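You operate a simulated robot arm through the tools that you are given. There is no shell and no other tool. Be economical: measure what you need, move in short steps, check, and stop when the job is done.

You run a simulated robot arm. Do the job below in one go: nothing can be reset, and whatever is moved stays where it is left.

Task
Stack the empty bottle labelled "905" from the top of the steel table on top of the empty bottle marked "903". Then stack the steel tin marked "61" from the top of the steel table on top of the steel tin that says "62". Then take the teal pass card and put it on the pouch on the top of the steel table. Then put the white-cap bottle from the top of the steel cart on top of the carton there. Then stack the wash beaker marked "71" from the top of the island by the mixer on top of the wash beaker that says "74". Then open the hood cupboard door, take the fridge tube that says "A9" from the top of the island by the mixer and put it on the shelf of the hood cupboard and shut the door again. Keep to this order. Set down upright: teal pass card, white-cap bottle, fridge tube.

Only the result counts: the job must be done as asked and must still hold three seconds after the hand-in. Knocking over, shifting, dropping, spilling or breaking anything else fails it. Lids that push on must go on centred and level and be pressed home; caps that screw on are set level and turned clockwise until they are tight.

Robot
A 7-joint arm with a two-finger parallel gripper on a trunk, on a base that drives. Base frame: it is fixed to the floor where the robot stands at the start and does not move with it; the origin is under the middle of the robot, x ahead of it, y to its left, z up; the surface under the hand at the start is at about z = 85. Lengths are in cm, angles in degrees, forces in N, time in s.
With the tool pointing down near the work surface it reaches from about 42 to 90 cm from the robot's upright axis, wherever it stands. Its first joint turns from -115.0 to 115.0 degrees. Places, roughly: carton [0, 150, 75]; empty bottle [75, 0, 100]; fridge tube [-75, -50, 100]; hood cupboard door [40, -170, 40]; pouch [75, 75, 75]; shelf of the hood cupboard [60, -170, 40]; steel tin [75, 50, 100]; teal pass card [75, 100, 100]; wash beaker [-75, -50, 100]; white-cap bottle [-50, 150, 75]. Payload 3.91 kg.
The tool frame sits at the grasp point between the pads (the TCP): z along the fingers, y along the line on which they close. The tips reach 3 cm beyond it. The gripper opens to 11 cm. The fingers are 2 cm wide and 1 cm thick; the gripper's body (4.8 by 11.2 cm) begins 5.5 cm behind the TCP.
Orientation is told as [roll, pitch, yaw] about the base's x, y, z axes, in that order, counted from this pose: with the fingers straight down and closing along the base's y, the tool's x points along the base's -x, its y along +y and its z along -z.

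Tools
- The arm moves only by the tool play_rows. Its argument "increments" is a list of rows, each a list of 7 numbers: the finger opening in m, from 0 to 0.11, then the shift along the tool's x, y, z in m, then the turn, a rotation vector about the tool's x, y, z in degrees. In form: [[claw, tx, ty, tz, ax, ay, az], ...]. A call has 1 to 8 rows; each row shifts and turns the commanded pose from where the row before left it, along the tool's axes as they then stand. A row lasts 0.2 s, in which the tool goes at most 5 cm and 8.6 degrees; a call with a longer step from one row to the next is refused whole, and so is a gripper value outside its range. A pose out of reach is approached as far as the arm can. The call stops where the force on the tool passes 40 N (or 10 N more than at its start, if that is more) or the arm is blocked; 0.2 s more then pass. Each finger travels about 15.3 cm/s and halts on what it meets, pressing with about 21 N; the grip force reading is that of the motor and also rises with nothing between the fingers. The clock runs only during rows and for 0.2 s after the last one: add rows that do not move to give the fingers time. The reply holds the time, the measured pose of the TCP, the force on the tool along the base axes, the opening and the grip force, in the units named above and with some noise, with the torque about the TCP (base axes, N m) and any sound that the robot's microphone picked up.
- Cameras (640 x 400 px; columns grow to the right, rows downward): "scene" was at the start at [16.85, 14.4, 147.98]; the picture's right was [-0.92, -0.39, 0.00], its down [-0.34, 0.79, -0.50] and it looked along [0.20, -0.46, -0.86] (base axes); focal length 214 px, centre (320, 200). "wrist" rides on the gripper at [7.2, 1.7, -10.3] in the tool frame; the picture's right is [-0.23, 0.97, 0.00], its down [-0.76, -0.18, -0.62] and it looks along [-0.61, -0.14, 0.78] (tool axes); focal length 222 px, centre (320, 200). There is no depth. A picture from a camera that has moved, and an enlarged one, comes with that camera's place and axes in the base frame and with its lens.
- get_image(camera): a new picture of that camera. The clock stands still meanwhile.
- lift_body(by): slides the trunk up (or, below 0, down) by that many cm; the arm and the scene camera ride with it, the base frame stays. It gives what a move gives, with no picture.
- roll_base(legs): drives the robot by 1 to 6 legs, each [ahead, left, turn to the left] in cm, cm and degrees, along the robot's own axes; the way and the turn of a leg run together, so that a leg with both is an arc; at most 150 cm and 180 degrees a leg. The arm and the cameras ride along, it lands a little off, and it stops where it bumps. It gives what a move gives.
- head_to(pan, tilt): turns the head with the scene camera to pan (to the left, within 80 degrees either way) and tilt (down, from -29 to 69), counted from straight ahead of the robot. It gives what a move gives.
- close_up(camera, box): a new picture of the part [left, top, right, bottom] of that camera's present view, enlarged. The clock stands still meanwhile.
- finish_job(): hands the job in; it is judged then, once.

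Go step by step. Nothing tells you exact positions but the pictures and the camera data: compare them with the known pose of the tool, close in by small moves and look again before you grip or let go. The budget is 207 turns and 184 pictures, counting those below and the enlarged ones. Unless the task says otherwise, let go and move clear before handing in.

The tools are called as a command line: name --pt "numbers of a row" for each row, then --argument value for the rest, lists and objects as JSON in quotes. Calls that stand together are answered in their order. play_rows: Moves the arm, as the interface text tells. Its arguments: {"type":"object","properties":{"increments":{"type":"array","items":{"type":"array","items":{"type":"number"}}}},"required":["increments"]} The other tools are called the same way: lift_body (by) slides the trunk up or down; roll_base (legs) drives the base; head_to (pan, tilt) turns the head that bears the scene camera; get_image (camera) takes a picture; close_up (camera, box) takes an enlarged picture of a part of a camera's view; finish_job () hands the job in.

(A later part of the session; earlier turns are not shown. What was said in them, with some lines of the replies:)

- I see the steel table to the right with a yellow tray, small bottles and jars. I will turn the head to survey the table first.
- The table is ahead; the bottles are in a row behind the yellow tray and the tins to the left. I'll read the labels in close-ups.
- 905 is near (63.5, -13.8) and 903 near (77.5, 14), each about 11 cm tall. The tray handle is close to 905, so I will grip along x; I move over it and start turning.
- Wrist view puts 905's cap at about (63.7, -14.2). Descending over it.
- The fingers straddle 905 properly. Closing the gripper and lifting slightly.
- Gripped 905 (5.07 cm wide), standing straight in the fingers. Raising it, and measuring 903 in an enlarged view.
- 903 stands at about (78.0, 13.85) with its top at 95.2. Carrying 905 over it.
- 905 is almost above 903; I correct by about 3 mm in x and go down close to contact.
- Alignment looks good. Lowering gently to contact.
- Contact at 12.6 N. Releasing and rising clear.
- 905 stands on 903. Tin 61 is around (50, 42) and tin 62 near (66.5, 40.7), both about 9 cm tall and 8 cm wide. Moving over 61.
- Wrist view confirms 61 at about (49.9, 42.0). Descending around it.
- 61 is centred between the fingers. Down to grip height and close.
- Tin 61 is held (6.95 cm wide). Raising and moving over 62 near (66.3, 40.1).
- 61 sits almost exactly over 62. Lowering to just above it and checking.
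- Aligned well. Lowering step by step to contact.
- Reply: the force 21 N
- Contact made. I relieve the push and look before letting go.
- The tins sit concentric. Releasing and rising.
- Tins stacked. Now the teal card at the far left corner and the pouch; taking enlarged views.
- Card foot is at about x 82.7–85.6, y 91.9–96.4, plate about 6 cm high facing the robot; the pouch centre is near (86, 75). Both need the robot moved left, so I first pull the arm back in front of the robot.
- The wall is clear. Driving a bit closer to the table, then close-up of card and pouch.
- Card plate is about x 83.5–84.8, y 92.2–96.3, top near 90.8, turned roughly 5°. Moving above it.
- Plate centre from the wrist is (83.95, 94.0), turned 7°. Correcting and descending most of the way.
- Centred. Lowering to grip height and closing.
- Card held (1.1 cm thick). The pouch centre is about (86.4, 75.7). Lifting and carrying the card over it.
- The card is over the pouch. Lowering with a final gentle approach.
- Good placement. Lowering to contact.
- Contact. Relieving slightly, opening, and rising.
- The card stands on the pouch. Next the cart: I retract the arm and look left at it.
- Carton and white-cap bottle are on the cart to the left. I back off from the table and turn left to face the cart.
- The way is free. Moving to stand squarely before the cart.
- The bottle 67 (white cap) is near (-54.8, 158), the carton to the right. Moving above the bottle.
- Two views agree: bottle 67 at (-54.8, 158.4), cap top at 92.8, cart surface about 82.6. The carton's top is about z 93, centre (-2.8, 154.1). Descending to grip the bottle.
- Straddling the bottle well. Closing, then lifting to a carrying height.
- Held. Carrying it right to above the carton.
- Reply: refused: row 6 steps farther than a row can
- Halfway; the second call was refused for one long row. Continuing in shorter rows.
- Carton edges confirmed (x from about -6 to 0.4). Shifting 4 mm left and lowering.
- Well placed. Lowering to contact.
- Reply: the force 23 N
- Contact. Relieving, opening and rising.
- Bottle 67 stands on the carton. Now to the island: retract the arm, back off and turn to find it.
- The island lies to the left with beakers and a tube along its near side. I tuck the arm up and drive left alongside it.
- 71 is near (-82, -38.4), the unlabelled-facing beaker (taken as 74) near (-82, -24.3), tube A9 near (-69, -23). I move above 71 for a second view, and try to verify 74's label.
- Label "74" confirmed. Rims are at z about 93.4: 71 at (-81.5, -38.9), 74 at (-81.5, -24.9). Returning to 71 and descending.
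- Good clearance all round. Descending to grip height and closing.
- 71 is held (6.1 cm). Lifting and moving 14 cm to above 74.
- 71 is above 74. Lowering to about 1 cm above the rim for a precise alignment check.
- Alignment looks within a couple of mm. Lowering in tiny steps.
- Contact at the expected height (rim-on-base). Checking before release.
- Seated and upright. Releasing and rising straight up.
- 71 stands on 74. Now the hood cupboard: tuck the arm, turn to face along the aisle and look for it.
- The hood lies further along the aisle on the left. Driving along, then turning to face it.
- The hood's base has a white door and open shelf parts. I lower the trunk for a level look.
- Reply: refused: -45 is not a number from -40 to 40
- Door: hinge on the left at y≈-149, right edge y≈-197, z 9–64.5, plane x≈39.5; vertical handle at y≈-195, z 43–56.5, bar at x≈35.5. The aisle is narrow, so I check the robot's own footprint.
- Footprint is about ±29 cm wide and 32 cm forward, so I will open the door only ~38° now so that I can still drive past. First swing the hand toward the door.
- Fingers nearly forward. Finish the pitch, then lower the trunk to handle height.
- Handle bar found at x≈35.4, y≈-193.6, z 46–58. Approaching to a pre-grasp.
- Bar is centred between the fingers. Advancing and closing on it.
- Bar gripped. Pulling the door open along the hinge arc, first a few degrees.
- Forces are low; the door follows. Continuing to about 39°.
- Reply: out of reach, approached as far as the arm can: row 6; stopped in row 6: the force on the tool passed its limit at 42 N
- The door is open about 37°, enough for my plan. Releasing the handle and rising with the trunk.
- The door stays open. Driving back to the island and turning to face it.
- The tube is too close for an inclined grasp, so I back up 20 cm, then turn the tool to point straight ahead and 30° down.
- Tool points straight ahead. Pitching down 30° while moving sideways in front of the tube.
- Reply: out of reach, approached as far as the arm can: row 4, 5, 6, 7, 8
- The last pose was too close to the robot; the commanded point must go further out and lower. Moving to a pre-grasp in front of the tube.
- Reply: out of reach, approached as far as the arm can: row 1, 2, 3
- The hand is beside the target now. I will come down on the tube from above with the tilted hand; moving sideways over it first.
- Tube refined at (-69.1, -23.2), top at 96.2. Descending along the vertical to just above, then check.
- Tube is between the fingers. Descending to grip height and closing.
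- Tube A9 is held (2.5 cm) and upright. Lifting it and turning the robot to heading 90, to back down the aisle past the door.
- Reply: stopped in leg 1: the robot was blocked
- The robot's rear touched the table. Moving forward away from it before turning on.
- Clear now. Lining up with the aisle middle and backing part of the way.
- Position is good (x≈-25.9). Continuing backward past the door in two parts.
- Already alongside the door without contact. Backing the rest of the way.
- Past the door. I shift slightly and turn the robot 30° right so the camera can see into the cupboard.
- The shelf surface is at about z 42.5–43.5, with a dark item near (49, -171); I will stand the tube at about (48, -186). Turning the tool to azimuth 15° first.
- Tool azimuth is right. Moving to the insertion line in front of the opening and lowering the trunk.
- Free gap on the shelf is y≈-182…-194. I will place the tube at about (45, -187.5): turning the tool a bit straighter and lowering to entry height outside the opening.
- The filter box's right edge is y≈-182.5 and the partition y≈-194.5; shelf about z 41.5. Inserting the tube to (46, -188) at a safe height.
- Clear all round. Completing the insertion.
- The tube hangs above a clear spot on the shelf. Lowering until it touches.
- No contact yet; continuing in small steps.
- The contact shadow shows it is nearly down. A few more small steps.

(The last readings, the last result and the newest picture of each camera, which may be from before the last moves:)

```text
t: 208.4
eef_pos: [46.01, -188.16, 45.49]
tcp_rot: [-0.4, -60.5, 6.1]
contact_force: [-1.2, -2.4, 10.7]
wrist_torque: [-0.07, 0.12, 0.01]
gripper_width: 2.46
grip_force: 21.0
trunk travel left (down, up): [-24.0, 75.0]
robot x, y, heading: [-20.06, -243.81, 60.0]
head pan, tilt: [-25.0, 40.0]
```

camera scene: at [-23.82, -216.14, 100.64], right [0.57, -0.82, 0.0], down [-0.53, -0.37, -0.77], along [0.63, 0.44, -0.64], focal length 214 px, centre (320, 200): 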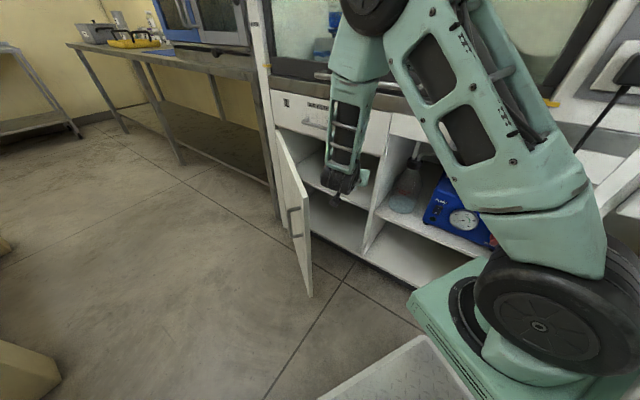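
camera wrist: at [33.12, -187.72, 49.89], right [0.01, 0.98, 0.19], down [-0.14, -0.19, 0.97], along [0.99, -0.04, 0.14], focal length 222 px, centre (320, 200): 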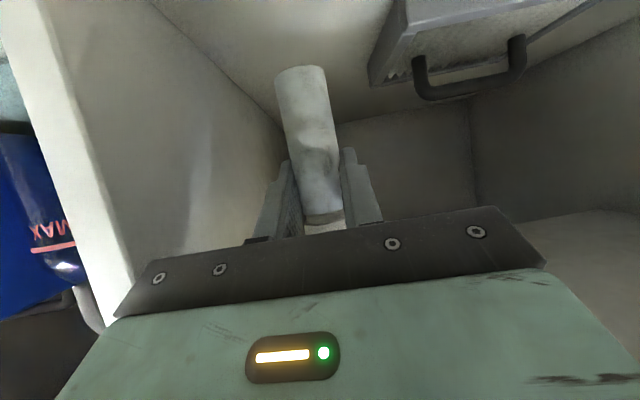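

Touchdown. Opening a little and checking that the tube stands.

play_rows --pt "0.03 0 0 0 0 0 0" --pt "0.038 0 0 0 0 0 0" --pt "0.042 0 0 0 0 0 0" --pt "0.042 0.005 0 -0.00866 0 0 0" --pt "0.042 0.01 0 -0.0173 0 0 0" --pt "0.042 0.015 0 -0.026 0 0 0" --pt "0.042 0.02 0 -0.0346 0 0 0"

get_image --camera "wrist"

close_up --camera "scene" --box '[270, 120, 400, 230]'

```text
t: 210.0
eef_pos: [36.2, -189.13, 45.27]
tcp_rot: [-0.7, -60.2, 6.2]
contact_force: [0.6, 0.0, -0.2]
wrist_torque: [0.01, -0.02, -0.02]
gripper_width: 4.22
grip_force: 0.0
trunk travel left (down, up): [-24.0, 75.0]
robot x, y, heading: [-20.15, -243.71, 60.1]
head pan, tilt: [-25.0, 40.0]
```

```text
44 pictures are left
camera wrist: at [23.45, -188.71, 44.15], right [0.01, 0.98, 0.19], down [-0.15, -0.19, 0.97], along [0.99, -0.04, 0.14], focal length 222 px, centre (320, 200)
```

wrist: 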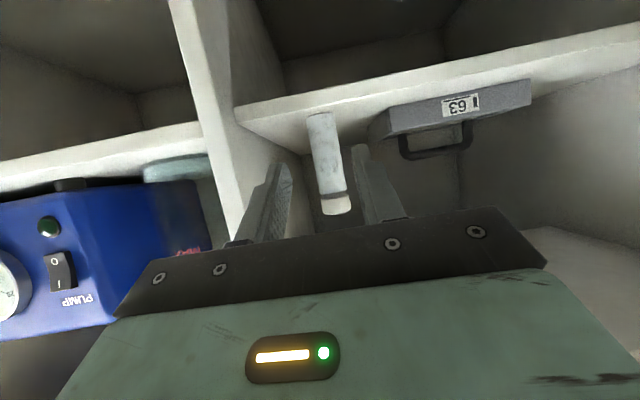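

```text
3.64 times, centred on (335, 175) of scene
camera zoom: at [-23.8, -216.14, 89.63], right [0.57, -0.82, 0.0], down [-0.53, -0.37, -0.77], along [0.63, 0.44, -0.64], focal length 780 px, centre (266, 291)
```

zoom: 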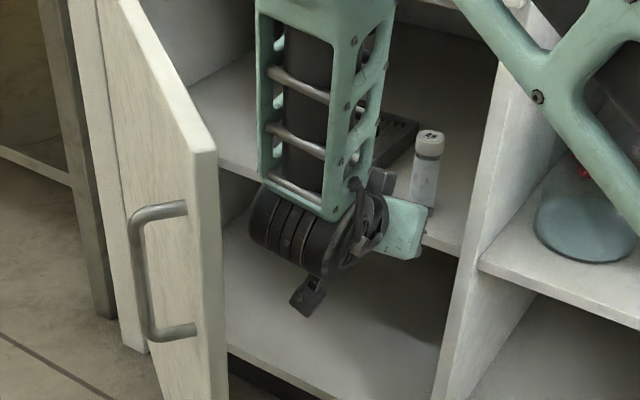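

Tube A9 stands upright on the shelf, hand is clear of it. Backing a bit to the right, away from the door, then raising the trunk straight up.

play_rows --pt "0.042 0.01 -0.02 -0.0173 0 0 0" --pt "0.042 0.005 -0.025 -0.0087 0 0 0" --pt "0.042 0 0 0 0 0 0"

lift_body --by 35

get_image --camera "scene"

```text
t: 210.8
eef_pos: [33.65, -194.05, 45.18]
tcp_rot: [-0.6, -60.3, 6.3]
contact_force: [-0.3, -0.3, -0.2]
wrist_torque: [-0.02, -0.01, -0.05]
gripper_width: 4.18
grip_force: 0.1
trunk travel left (down, up): [-24.0, 75.0]
robot x, y, heading: [-20.13, -243.82, 60.0]
head pan, tilt: [-25.0, 40.0]
```

```text
t: 214.2
eef_pos: [33.73, -194.02, 80.34]
tcp_rot: [-0.6, -60.3, 6.3]
contact_force: [0.6, -0.4, 0.3]
wrist_torque: [0.0, -0.02, 0.03]
gripper_width: 4.2
grip_force: 0.1
trunk travel left (down, up): [-59.0, 40.0]
robot x, y, heading: [-20.17, -243.4, 60.3]
head pan, tilt: [-25.0, 40.0]
```

```text
42 pictures are left
camera scene: at [-23.82, -216.14, 124.63], right [0.57, -0.82, 0.0], down [-0.53, -0.37, -0.77], along [0.63, 0.44, -0.64], focal length 214 px, centre (320, 200)
```

scene: 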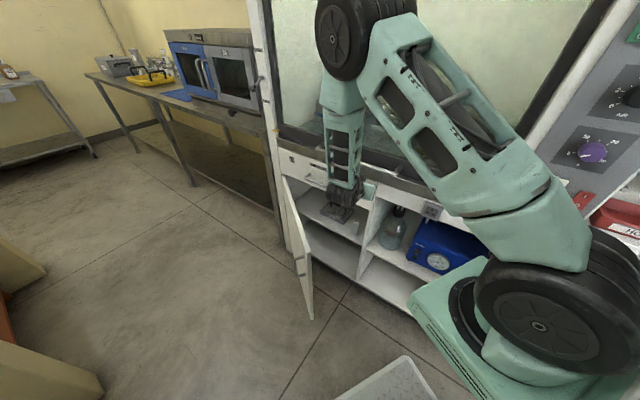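

Now to shut the door: I carry the closed hand over the door to its outer side, keeping above its top.

play_rows --pt "0.0 0.0163 0.0313 -0.0283 0 0 0" --pt "0.0 0.0163 0.0313 -0.0283 0 0 0" --pt "0.0 0.0163 0.0313 -0.0283 0 0 0" --pt "0.0 0.0163 0.0313 -0.0283 0 0 0" --pt "0.0 0.0163 0.0313 -0.0283 0 0 0" --pt "0.0 0.0163 0.0313 -0.0283 0 0 0" --pt "0.0 0.0163 0.0313 -0.0283 0 0 0" --pt "0.0 0.0163 0.0313 -0.0283 0 0 0"

get_image --camera "scene"

```text
t: 216.0
eef_pos: [5.19, -171.79, 80.19]
tcp_rot: [-0.6, -60.4, 6.2]
contact_force: [0.1, 0.3, 0.3]
wrist_torque: [0.01, 0.01, -0.02]
gripper_width: 0.02
grip_force: 21.0
trunk travel left (down, up): [-59.0, 40.0]
robot x, y, heading: [-20.44, -243.33, 59.8]
head pan, tilt: [-25.0, 40.0]
```

```text
41 pictures are left
camera scene: at [-23.79, -216.15, 124.64], right [0.57, -0.82, 0.0], down [-0.53, -0.37, -0.77], along [0.63, 0.44, -0.64], focal length 214 px, centre (320, 200)
```

scene: 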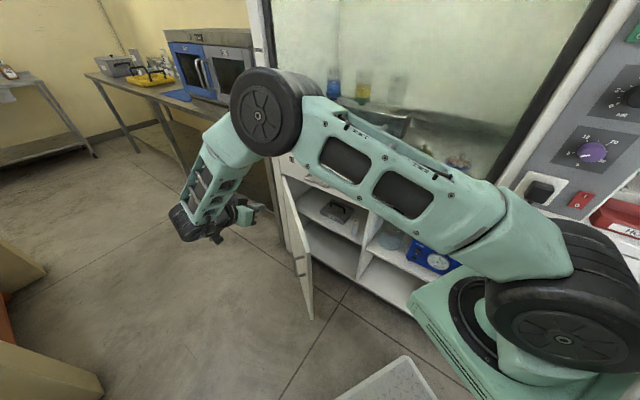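

Lowering here would bring the elbow near the hood, so I will instead return north and push the door shut by its handle, the way it was opened. Raising and realigning first.

lift_body --by 38

roll_base --legs '[[0, 0, 30], [0, 6, 0]]'

get_image --camera "scene"

```text
t: 219.7
eef_pos: [5.2, -171.85, 118.14]
tcp_rot: [-0.5, -60.3, 6.3]
contact_force: [-0.1, -0.2, -0.2]
wrist_torque: [0.0, -0.01, -0.04]
gripper_width: 0.0
grip_force: 21.2
trunk travel left (down, up): [-97.0, 2.0]
robot x, y, heading: [-20.13, -243.9, 60.2]
head pan, tilt: [-25.0, 40.0]
```

```text
t: 222.1
eef_pos: [-39.76, -168.51, 118.16]
tcp_rot: [-0.6, -60.1, 35.9]
contact_force: [-0.2, 0.7, -0.5]
wrist_torque: [-0.02, 0.02, -0.01]
gripper_width: 0.0
grip_force: 21.6
trunk travel left (down, up): [-97.0, 2.0]
robot x, y, heading: [-26.24, -243.45, 89.7]
head pan, tilt: [-25.0, 40.0]
```

```text
40 pictures are left
camera scene: at [-42.91, -221.55, 162.64], right [0.9, -0.43, 0.0], down [-0.27, -0.58, -0.77], along [0.33, 0.69, -0.64], focal length 214 px, centre (320, 200)
```

scene: 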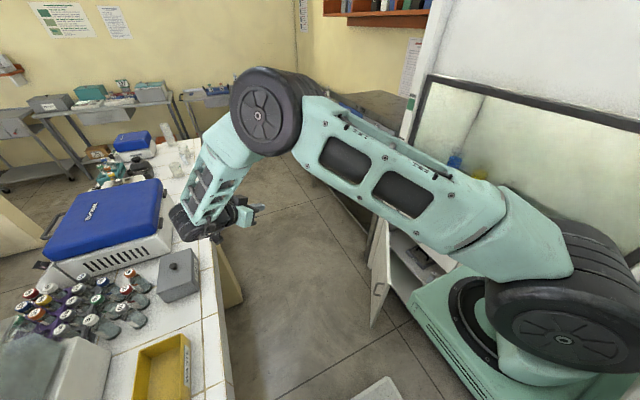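

Shifting the hand away from the island side, then driving north past the door.

play_rows --pt "0.0 -0.0162 -0.0235 0.028 0 0 0" --pt "0.0 -0.0162 -0.0235 0.028 0 0 0" --pt "0.0 -0.0162 -0.0235 0.028 0 0 0" --pt "0.0 -0.0162 -0.0235 0.028 0 0 0"

roll_base --legs '[[60, 0, 0.3]]'

```text
t: 223.1
eef_pos: [-23.65, -168.71, 118.35]
tcp_rot: [-0.5, -60.3, 35.9]
contact_force: [0.8, -0.7, 0.4]
wrist_torque: [-0.03, -0.01, -0.01]
gripper_width: 0.0
grip_force: 21.0
trunk travel left (down, up): [-97.0, 2.0]
robot x, y, heading: [-26.26, -243.64, 89.4]
head pan, tilt: [-25.0, 40.0]
```

```text
t: 226.5
eef_pos: [-23.61, -108.33, 118.44]
tcp_rot: [-0.6, -60.3, 36.2]
contact_force: [-0.3, 0.1, 0.1]
wrist_torque: [-0.04, 0.01, -0.03]
gripper_width: 0.01
grip_force: 21.0
trunk travel left (down, up): [-97.0, 2.0]
robot x, y, heading: [-25.84, -183.13, 90.1]
head pan, tilt: [-25.0, 40.0]
```

roll_base --legs '[[60, 0, 0], [98, -8, 0]]'

head_to --pan -20 --tilt 30

get_image --camera "scene"

```text
t: 234.7
eef_pos: [-15.07, 51.96, 118.44]
tcp_rot: [-0.5, -60.3, 36.3]
contact_force: [0.2, 0.3, -0.3]
wrist_torque: [-0.01, 0.02, -0.01]
gripper_width: 0.0
grip_force: 21.1
trunk travel left (down, up): [-97.0, 2.0]
robot x, y, heading: [-17.06, -22.84, 90.2]
head pan, tilt: [-25.0, 40.0]
```

```text
t: 235.4
eef_pos: [-15.26, 52.01, 118.45]
tcp_rot: [-0.6, -60.3, 36.3]
contact_force: [-0.4, 0.8, 0.1]
wrist_torque: [0.01, -0.02, -0.02]
gripper_width: 0.0
grip_force: 21.5
trunk travel left (down, up): [-97.0, 2.0]
robot x, y, heading: [-16.83, -22.65, 90.0]
head pan, tilt: [-20.0, 30.0]
```

```text
39 pictures are left
camera scene: at [-34.68, -0.03, 164.16], right [0.94, -0.34, 0.0], down [-0.17, -0.47, -0.87], along [0.3, 0.81, -0.5], focal length 214 px, centre (320, 200)
```

scene: 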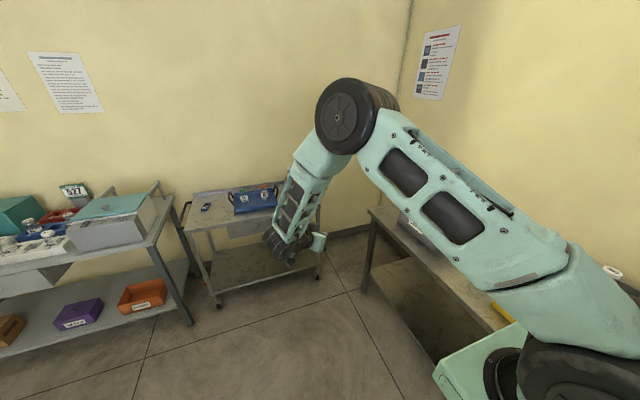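

Open space here. Levelling the tool and swinging it to the left for the handle approach.

play_rows --pt "0.0 0 0 0 0 -7.5 0" --pt "0.0 0 0 0 0 -7.5 0" --pt "0.0 0 0 0 0 -7.5 0" --pt "0.0 0 0 0 0 -7.2 0" --pt "0.0 0 0 0 -8.2 0 0" --pt "0.0 0 0 0 -8.2 0 0" --pt "0.0 0 0 0 -8.2 0 0" --pt "0.0 0 0 0 -8.2 0 0"

play_rows --pt "0.0 0 0 0 -8.2 0 0" --pt "0.0 0 0 0 -8.2 0 0" --pt "0.0 0 0 0 -8.2 0 0" --pt "0.0 0 0 0 -8.2 0 0" --pt "0.0 0 0 0 -8.2 0 0" --pt "0.0 0 0 0 -8.2 0 0" --pt "0.0 0 0 0 -8.2 0 0"

play_rows --pt "0.0 0 0 0 -8.2 0 0" --pt "0.0 0 0 0 -8.2 0 0" --pt "0.0 0 0 0 0 0 0"

get_image --camera "wrist"

```text
t: 237.2
eef_pos: [-15.2, 51.92, 118.4]
tcp_rot: [-45.2, -89.8, 113.8]
contact_force: [-0.1, -0.1, -0.9]
wrist_torque: [0.0, 0.0, -0.05]
gripper_width: 0.01
grip_force: 20.9
trunk travel left (down, up): [-97.0, 2.0]
robot x, y, heading: [-17.28, -22.66, 90.0]
head pan, tilt: [-20.0, 30.0]
```

```text
t: 238.8
eef_pos: [-15.11, 52.1, 118.36]
tcp_rot: [7.1, -89.7, 119.0]
contact_force: [0.3, -0.1, -0.1]
wrist_torque: [-0.01, 0.03, -0.04]
gripper_width: 0.0
grip_force: 21.1
trunk travel left (down, up): [-97.0, 2.0]
robot x, y, heading: [-17.49, -22.5, 90.1]
head pan, tilt: [-20.0, 30.0]
```

```text
t: 239.7
eef_pos: [-15.14, 51.95, 118.38]
tcp_rot: [23.0, -89.8, 119.3]
contact_force: [-0.6, -0.8, 0.0]
wrist_torque: [0.0, -0.02, 0.0]
gripper_width: 0.02
grip_force: 20.6
trunk travel left (down, up): [-97.0, 2.0]
robot x, y, heading: [-17.24, -22.67, 90.0]
head pan, tilt: [-20.0, 30.0]
```

```text
38 pictures are left
camera wrist: at [-8.0, 44.37, 111.2], right [-0.59, -0.77, 0.23], down [0.6, -0.24, 0.76], along [-0.54, 0.59, 0.6], focal length 222 px, centre (320, 200)
```

wrist: 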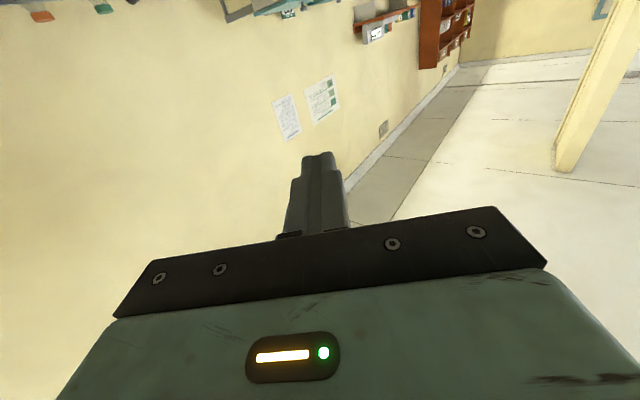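

Tool points 52.7° left of the robot's heading, as when the door was last held. Moving the hand to its pre-grasp place relative to the robot, then turning around to the left.

play_rows --pt "0.06 0 0.0433 0.0079 0 0 0" --pt "0.06 0 0.0433 0.0079 0 0 0" --pt "0.06 0 0.0433 0.0079 0 0 0" --pt "0.06 0 0.0433 0.0079 0 0 0" --pt "0.06 0 0.0433 0.0079 0 0 0" --pt "0.06 0 0.0433 0.0079 0 0 0" --pt "0.06 0 0.0433 0.0079 0 0 0" --pt "0.06 0 0.0433 0.0079 0 0 0"

roll_base --legs '[[0, 0, 90], [0, 0, 90]]'

```text
t: 241.4
eef_pos: [-41.27, 28.31, 118.36]
tcp_rot: [15.4, -89.6, 126.8]
contact_force: [0.6, 0.4, 0.0]
wrist_torque: [0.01, 0.01, 0.05]
gripper_width: 6.0
grip_force: 0.1
trunk travel left (down, up): [-97.0, 2.0]
robot x, y, heading: [-17.61, -22.76, 90.0]
head pan, tilt: [-20.0, 30.0]
```

```text
t: 249.5
eef_pos: [7.21, -73.73, 118.46]
tcp_rot: [24.6, -89.7, -61.5]
contact_force: [-0.2, -0.3, -0.1]
wrist_torque: [0.02, -0.03, 0.02]
gripper_width: 6.0
grip_force: 0.0
trunk travel left (down, up): [-97.0, 2.0]
robot x, y, heading: [-17.21, -23.36, -89.3]
head pan, tilt: [-20.0, 30.0]
```

roll_base --legs '[[100, -6, -0.8]]'

head_to --pan 60 --tilt 45

lift_body --by -40

get_image --camera "scene"

```text
t: 254.8
eef_pos: [-0.86, -176.09, 118.47]
tcp_rot: [24.2, -89.6, -63.3]
contact_force: [-0.1, -0.4, -0.1]
wrist_torque: [0.01, 0.0, 0.02]
gripper_width: 6.01
grip_force: 0.1
trunk travel left (down, up): [-97.0, 2.0]
robot x, y, heading: [-23.93, -124.34, -91.2]
head pan, tilt: [-20.0, 30.0]
```

```text
t: 256.3
eef_pos: [-0.99, -176.05, 118.36]
tcp_rot: [24.3, -89.8, -63.2]
contact_force: [-0.8, 0.7, -0.3]
wrist_torque: [0.01, 0.01, 0.0]
gripper_width: 6.03
grip_force: 0.0
trunk travel left (down, up): [-97.0, 2.0]
robot x, y, heading: [-23.92, -124.46, -90.9]
head pan, tilt: [60.0, 45.0]
```

```text
t: 260.1
eef_pos: [-0.87, -175.92, 78.48]
tcp_rot: [24.4, -89.7, -63.4]
contact_force: [-0.7, -0.6, 0.0]
wrist_torque: [-0.01, -0.01, -0.01]
gripper_width: 5.99
grip_force: 0.0
trunk travel left (down, up): [-57.0, 42.0]
robot x, y, heading: [-23.8, -124.19, -91.3]
head pan, tilt: [60.0, 45.0]
```

```text
37 pictures are left
camera scene: at [3.32, -143.14, 121.91], right [-0.52, -0.85, 0.0], down [-0.6, 0.37, -0.71], along [0.6, -0.37, -0.71], focal length 214 px, centre (320, 200)
```

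scene: 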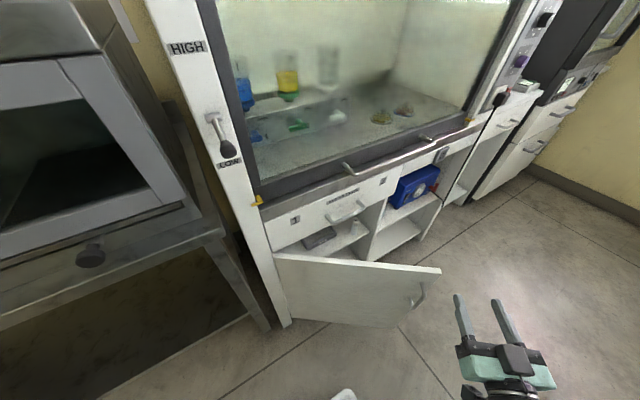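

The hand is lined up with the handle as before. Lowering to handle height.

lift_body --by -26.5

get_image --camera "wrist"

get_image --camera "scene"

```text
t: 262.9
eef_pos: [-0.92, -176.09, 51.94]
tcp_rot: [24.5, -89.7, -63.4]
contact_force: [0.5, 1.0, 0.0]
wrist_torque: [0.01, 0.0, 0.02]
gripper_width: 5.99
grip_force: 0.1
trunk travel left (down, up): [-30.5, 68.5]
robot x, y, heading: [-23.83, -124.21, -91.1]
head pan, tilt: [60.0, 45.0]
```

```text
36 pictures are left
camera wrist: at [-7.92, -168.22, 44.77], right [0.61, 0.76, 0.23], down [-0.59, 0.25, 0.76], along [0.52, -0.6, 0.6], focal length 222 px, centre (320, 200)
```

wrist: 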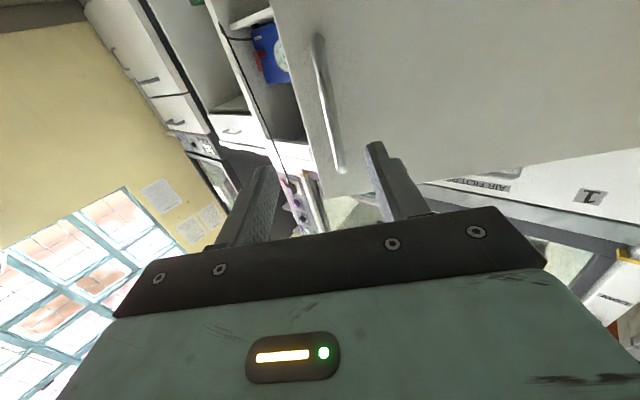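

```text
35 pictures are left
camera scene: at [3.32, -143.14, 95.41], right [-0.52, -0.85, 0.0], down [-0.6, 0.37, -0.71], along [0.6, -0.37, -0.71], focal length 214 px, centre (320, 200)
```

scene: 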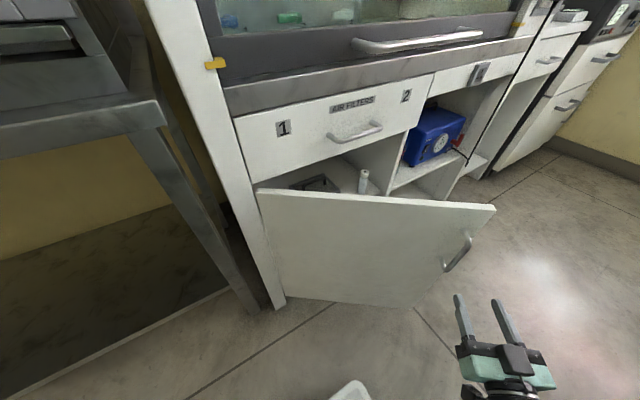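

Tube visible standing on the shelf. Advancing onto the handle and gripping.

play_rows --pt "0.06 0 0.005 0.04 0 0 0" --pt "0.06 0 0.005 0.04 0 0 0" --pt "0.06 0 0 0.02 0 0 0" --pt "0.06 0 0 0 0 0 0"

get_image --camera "wrist"

```text
t: 263.9
eef_pos: [7.72, -181.66, 51.81]
tcp_rot: [28.4, -89.8, -67.4]
contact_force: [0.2, -0.2, -0.5]
wrist_torque: [0.02, 0.04, 0.03]
gripper_width: 6.02
grip_force: 0.0
trunk travel left (down, up): [-30.5, 68.5]
robot x, y, heading: [-23.72, -124.58, -91.2]
head pan, tilt: [60.0, 45.0]
```

```text
34 pictures are left
camera wrist: at [0.62, -173.88, 44.73], right [0.61, 0.76, 0.23], down [-0.59, 0.25, 0.76], along [0.52, -0.6, 0.6], focal length 222 px, centre (320, 200)
```

wrist: 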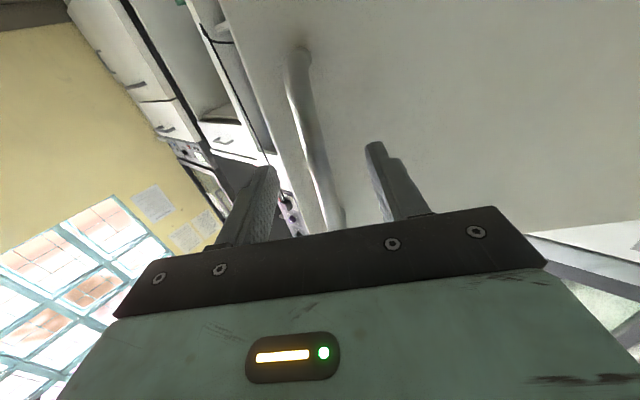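

Gripping the bar and swinging the door closed along the arc.

play_rows --pt "0.03 0 0 0 0 0 0" --pt "0.0 0 0 0 0 0 0" --pt "0.0 0 0 0 0 0 0" --pt "0.0 0 0 0 0 0 0"

play_rows --pt "0.0 0 -0.002 0.0396 -5 0 0" --pt "0.0 0 -0.002 0.0396 -5 0 0" --pt "0.0 0 -0.002 0.0396 -5 0 0" --pt "0.0 0 -0.002 0.0396 -5 0 0" --pt "0.0 0 -0.002 0.0396 -5 0 0" --pt "0.0 0 -0.002 0.0396 -5 0 0"

```text
t: 264.9
eef_pos: [7.74, -181.52, 51.98]
tcp_rot: [30.8, -89.8, -69.4]
contact_force: [9.3, 10.2, -1.6]
wrist_torque: [-0.12, 0.17, 0.17]
gripper_width: 1.16
grip_force: 44.6
trunk travel left (down, up): [-30.5, 68.5]
robot x, y, heading: [-23.52, -124.28, -91.2]
head pan, tilt: [60.0, 45.0]
```

```text
t: 266.2
eef_pos: [28.29, -192.56, 51.98]
tcp_rot: [62.6, -89.8, -71.1]
contact_force: [8.6, 35.7, 0.0]
wrist_torque: [-0.52, -1.07, 0.51]
gripper_width: 1.14
grip_force: 44.6
trunk travel left (down, up): [-30.5, 68.5]
robot x, y, heading: [-23.74, -124.41, -91.2]
head pan, tilt: [60.0, 45.0]
```

A sideways load built up; relieving it and finishing the last ~7° slowly.

play_rows --pt "0.0 0 0.006 0 0 0 0" --pt "0.0 0 -0.001 0.0138 -1.75 0 0" --pt "0.0 0 -0.001 0.0138 -1.75 0 0"

```text
t: 267.1
eef_pos: [30.82, -193.09, 51.94]
tcp_rot: [59.3, -89.8, -64.8]
contact_force: [5.5, 18.9, 3.4]
wrist_torque: [-0.27, 0.53, 0.19]
gripper_width: 1.15
grip_force: 45.1
trunk travel left (down, up): [-30.5, 68.5]
robot x, y, heading: [-24.19, -124.24, -91.3]
head pan, tilt: [60.0, 45.0]
```

play_rows --pt "0.0 0 0.003 0 0 0 0" --pt "0.0 0 0 0.0138 -1.75 0 0" --pt "0.0 0 0 0.0138 -1.75 0 0" --pt "0.0 0 0 0.005 0 0 0"

close_up --camera "scene" --box '[230, 90, 490, 320]'

```text
t: 268.1
eef_pos: [33.88, -193.59, 51.88]
tcp_rot: [61.4, -89.7, -63.8]
contact_force: [-2.1, -28.2, 2.4]
wrist_torque: [-0.37, -0.52, -0.17]
gripper_width: 1.17
grip_force: 45.2
trunk travel left (down, up): [-30.5, 68.5]
robot x, y, heading: [-23.95, -124.25, -91.3]
head pan, tilt: [60.0, 45.0]
```

```text
1.74 times, centred on (360, 205) of scene
camera zoom: at [3.29, -143.24, 95.4], right [-0.52, -0.85, 0.0], down [-0.6, 0.37, -0.71], along [0.6, -0.37, -0.71], focal length 373 px, centre (250, 191)
```

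zoom: 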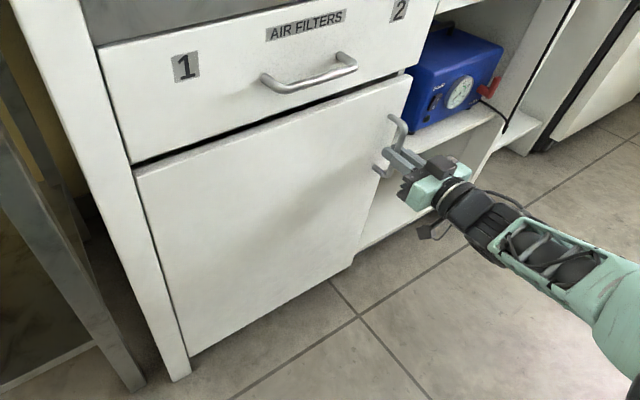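

The hand is back at its original closed-door position. A small extra push to seat it, then release.

play_rows --pt "0.0 0 -0.003 0.004 0 0 0" --pt "0.0 0 0 0.004 0 0 0" --pt "0.0 0 0 0 0 0 0"

play_rows --pt "0.02 0 0 0 0 0 0" --pt "0.05 0 0 0 0 0 0" --pt "0.07 0 0 0 0 0 0" --pt "0.07 0 0 -0.02 0 0 0" --pt "0.07 0 0 -0.04 0 0 0" --pt "0.07 0 0 -0.04 0 0 0" --pt "0.07 0 0 -0.04 0 0 0"

close_up --camera "scene" --box '[230, 90, 490, 320]'

```text
t: 268.4
eef_pos: [34.04, -193.53, 51.91]
tcp_rot: [96.2, -89.9, -98.3]
contact_force: [-12.3, 6.0, 4.4]
wrist_torque: [-0.25, -0.11, 0.09]
gripper_width: 1.18
grip_force: 44.7
trunk travel left (down, up): [-30.5, 68.5]
robot x, y, heading: [-24.33, -123.97, -91.2]
head pan, tilt: [60.0, 45.0]
stopped in row 1: the force on the tool passed its limit at 45 N (the readings are from after the stop); the commanded pose is now the measured one
```

```text
t: 270.0
eef_pos: [19.76, -192.95, 51.59]
tcp_rot: [73.1, -89.8, -75.1]
contact_force: [0.3, -0.4, 0.5]
wrist_torque: [0.01, 0.03, -0.02]
gripper_width: 6.99
grip_force: 0.1
trunk travel left (down, up): [-30.5, 68.5]
robot x, y, heading: [-24.23, -124.48, -91.2]
head pan, tilt: [60.0, 45.0]
```

```text
1.74 times, centred on (360, 205) of scene
camera zoom: at [3.29, -143.16, 95.4], right [-0.52, -0.85, 0.0], down [-0.6, 0.37, -0.71], along [0.6, -0.37, -0.71], focal length 373 px, centre (250, 191)
```

zoom: 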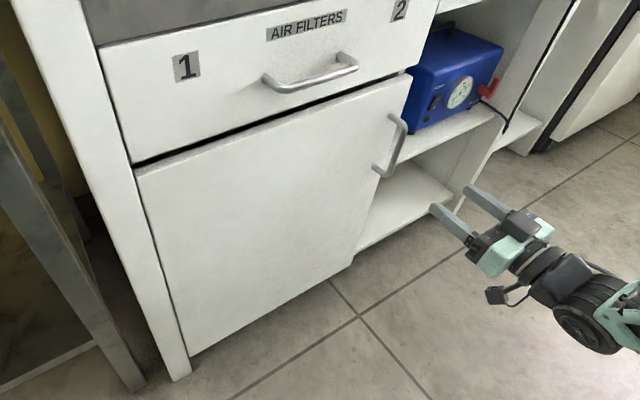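

The door is shut. As a last check I raise, back away and look at the table and island once more.

lift_body --by 40

lift_body --by 28

roll_base --legs '[[-145, 0, 0]]'

head_to --pan 80 --tilt 25

get_image --camera "scene"

head_to --pan -30 --tilt 35

get_image --camera "scene"

```text
t: 273.9
eef_pos: [19.89, -193.09, 91.57]
tcp_rot: [66.5, -89.8, -68.6]
contact_force: [-0.5, -0.5, 0.5]
wrist_torque: [0.02, -0.02, 0.02]
gripper_width: 6.98
grip_force: 0.1
trunk travel left (down, up): [-70.5, 28.5]
robot x, y, heading: [-23.84, -124.19, -91.2]
head pan, tilt: [60.0, 45.0]
```

```text
t: 276.7
eef_pos: [19.8, -193.06, 119.54]
tcp_rot: [65.9, -89.8, -67.9]
contact_force: [-0.3, 0.7, 0.4]
wrist_torque: [0.01, 0.0, -0.02]
gripper_width: 7.0
grip_force: 0.1
trunk travel left (down, up): [-98.5, 0.5]
robot x, y, heading: [-24.04, -124.47, -91.3]
head pan, tilt: [60.0, 45.0]
```

```text
t: 283.7
eef_pos: [23.12, -53.08, 119.68]
tcp_rot: [66.4, -89.8, -69.9]
contact_force: [1.0, -0.9, 0.5]
wrist_torque: [0.01, 0.02, -0.01]
gripper_width: 7.0
grip_force: 0.0
trunk travel left (down, up): [-98.5, 0.5]
robot x, y, heading: [-19.25, 16.42, -92.8]
head pan, tilt: [60.0, 45.0]
```

```text
t: 284.6
eef_pos: [23.17, -53.14, 119.58]
tcp_rot: [66.5, -89.7, -69.9]
contact_force: [0.1, -0.4, 0.8]
wrist_torque: [0.0, 0.0, 0.01]
gripper_width: 7.02
grip_force: 0.0
trunk travel left (down, up): [-98.5, 0.5]
robot x, y, heading: [-19.23, 16.31, -92.4]
head pan, tilt: [80.0, 25.0]
```

```text
31 pictures are left
camera scene: at [9.83, -0.52, 166.46], right [-0.22, -0.98, 0.0], down [-0.41, 0.09, -0.91], along [0.88, -0.2, -0.42], focal length 214 px, centre (320, 200)
```

scene: 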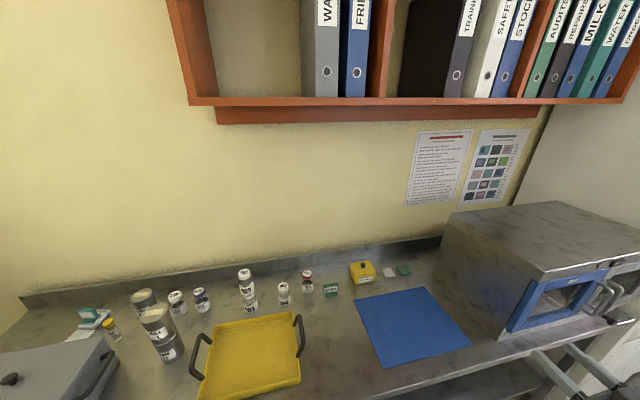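

```text
t: 286.4
eef_pos: [23.07, -53.18, 119.61]
tcp_rot: [66.4, -89.8, -69.7]
contact_force: [-0.9, -0.9, 0.0]
wrist_torque: [-0.01, -0.01, 0.01]
gripper_width: 6.97
grip_force: 0.0
trunk travel left (down, up): [-98.5, 0.5]
robot x, y, heading: [-18.91, 16.5, -92.7]
head pan, tilt: [-30.0, 35.0]
```

```text
30 pictures are left
camera scene: at [-3.91, -5.91, 164.89], right [-0.84, 0.54, 0.0], down [0.31, 0.48, -0.82], along [-0.44, -0.69, -0.57], focal length 214 px, centre (320, 200)
```

scene: 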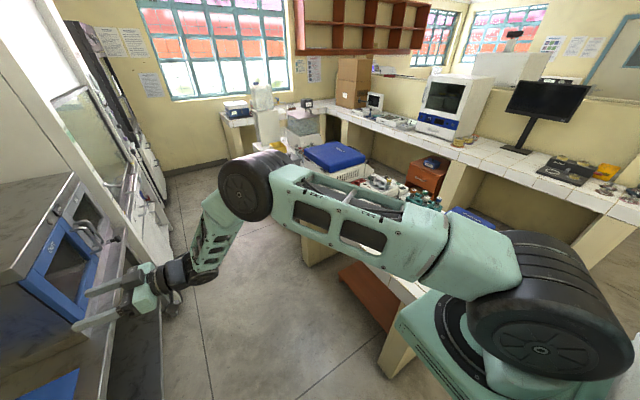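

Table looks intact. Close checks of the card on its pouch and the beaker stack.

head_to --pan 80 --tilt 25

close_up --camera "scene" --box '[50, 250, 330, 390]'

head_to --pan -75 --tilt 35

get_image --camera "scene"

```text
t: 288.3
eef_pos: [23.17, -53.09, 119.51]
tcp_rot: [66.4, -89.8, -69.8]
contact_force: [-0.3, 0.6, 0.0]
wrist_torque: [0.0, 0.03, 0.0]
gripper_width: 7.0
grip_force: 0.0
trunk travel left (down, up): [-98.5, 0.5]
robot x, y, heading: [-19.34, 16.75, -92.6]
head pan, tilt: [80.0, 25.0]
```

```text
2.29 times, centred on (190, 320) of scene
camera zoom: at [9.83, -0.52, 166.46], right [-0.22, -0.98, 0.0], down [-0.41, 0.09, -0.91], along [0.88, -0.2, -0.42], focal length 490 px, centre (617, -74)
```

zoom: 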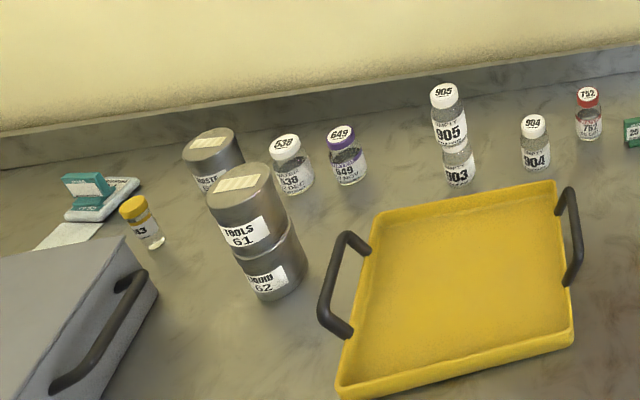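

```text
t: 290.7
eef_pos: [23.24, -53.12, 119.59]
tcp_rot: [66.3, -89.7, -69.9]
contact_force: [-0.6, -0.1, 0.2]
wrist_torque: [0.02, -0.01, 0.03]
gripper_width: 7.01
grip_force: 0.1
trunk travel left (down, up): [-98.5, 0.5]
robot x, y, heading: [-19.34, 16.47, -92.7]
head pan, tilt: [-75.0, 35.0]
```

```text
28 pictures are left
camera scene: at [-7.76, -0.38, 164.89], right [-0.21, 0.98, 0.0], down [0.56, 0.12, -0.82], along [-0.8, -0.18, -0.57], focal length 214 px, centre (320, 200)
```

scene: 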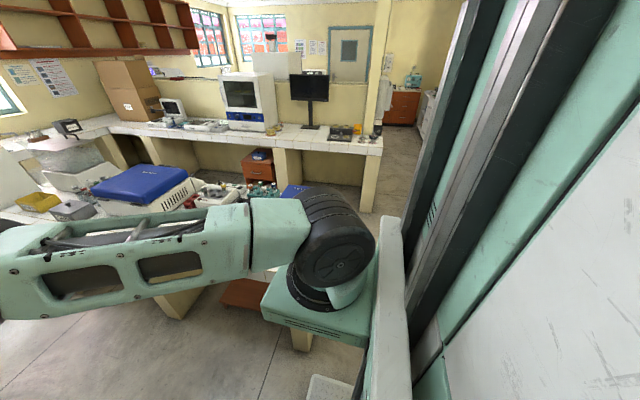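

The table stacks and the card are in place, the beaker stack was last seen standing, and the cupboard door is shut. I'm handing in.

finish_job

```text
The job is handed in.
```

I did all six steps in the order given and handed the job in; I don't know the result of the judging.

- **Bottles:** 905 stands on 903; I checked this again just before handing in.
- **Tins:** 61 stands on 62; I checked this again just before handing in.
- **Pass card:** the teal card stands upright on the pouch; I checked this again just before handing in.
- **White-cap bottle:** bottle 67 stands upright on the carton. I last looked at it right after letting go of it.
- **Beakers:** 71 stands on 74. The arm blocked the view at the end; I last saw it standing when I picked up the tube.
- **Tube and cupboard:** A9 stands upright on the shelf, and the door is shut to its stop.

While I was turning the robot with the tube in hand, its rear touched the steel table. Nothing on the table looked moved in the later pictures.
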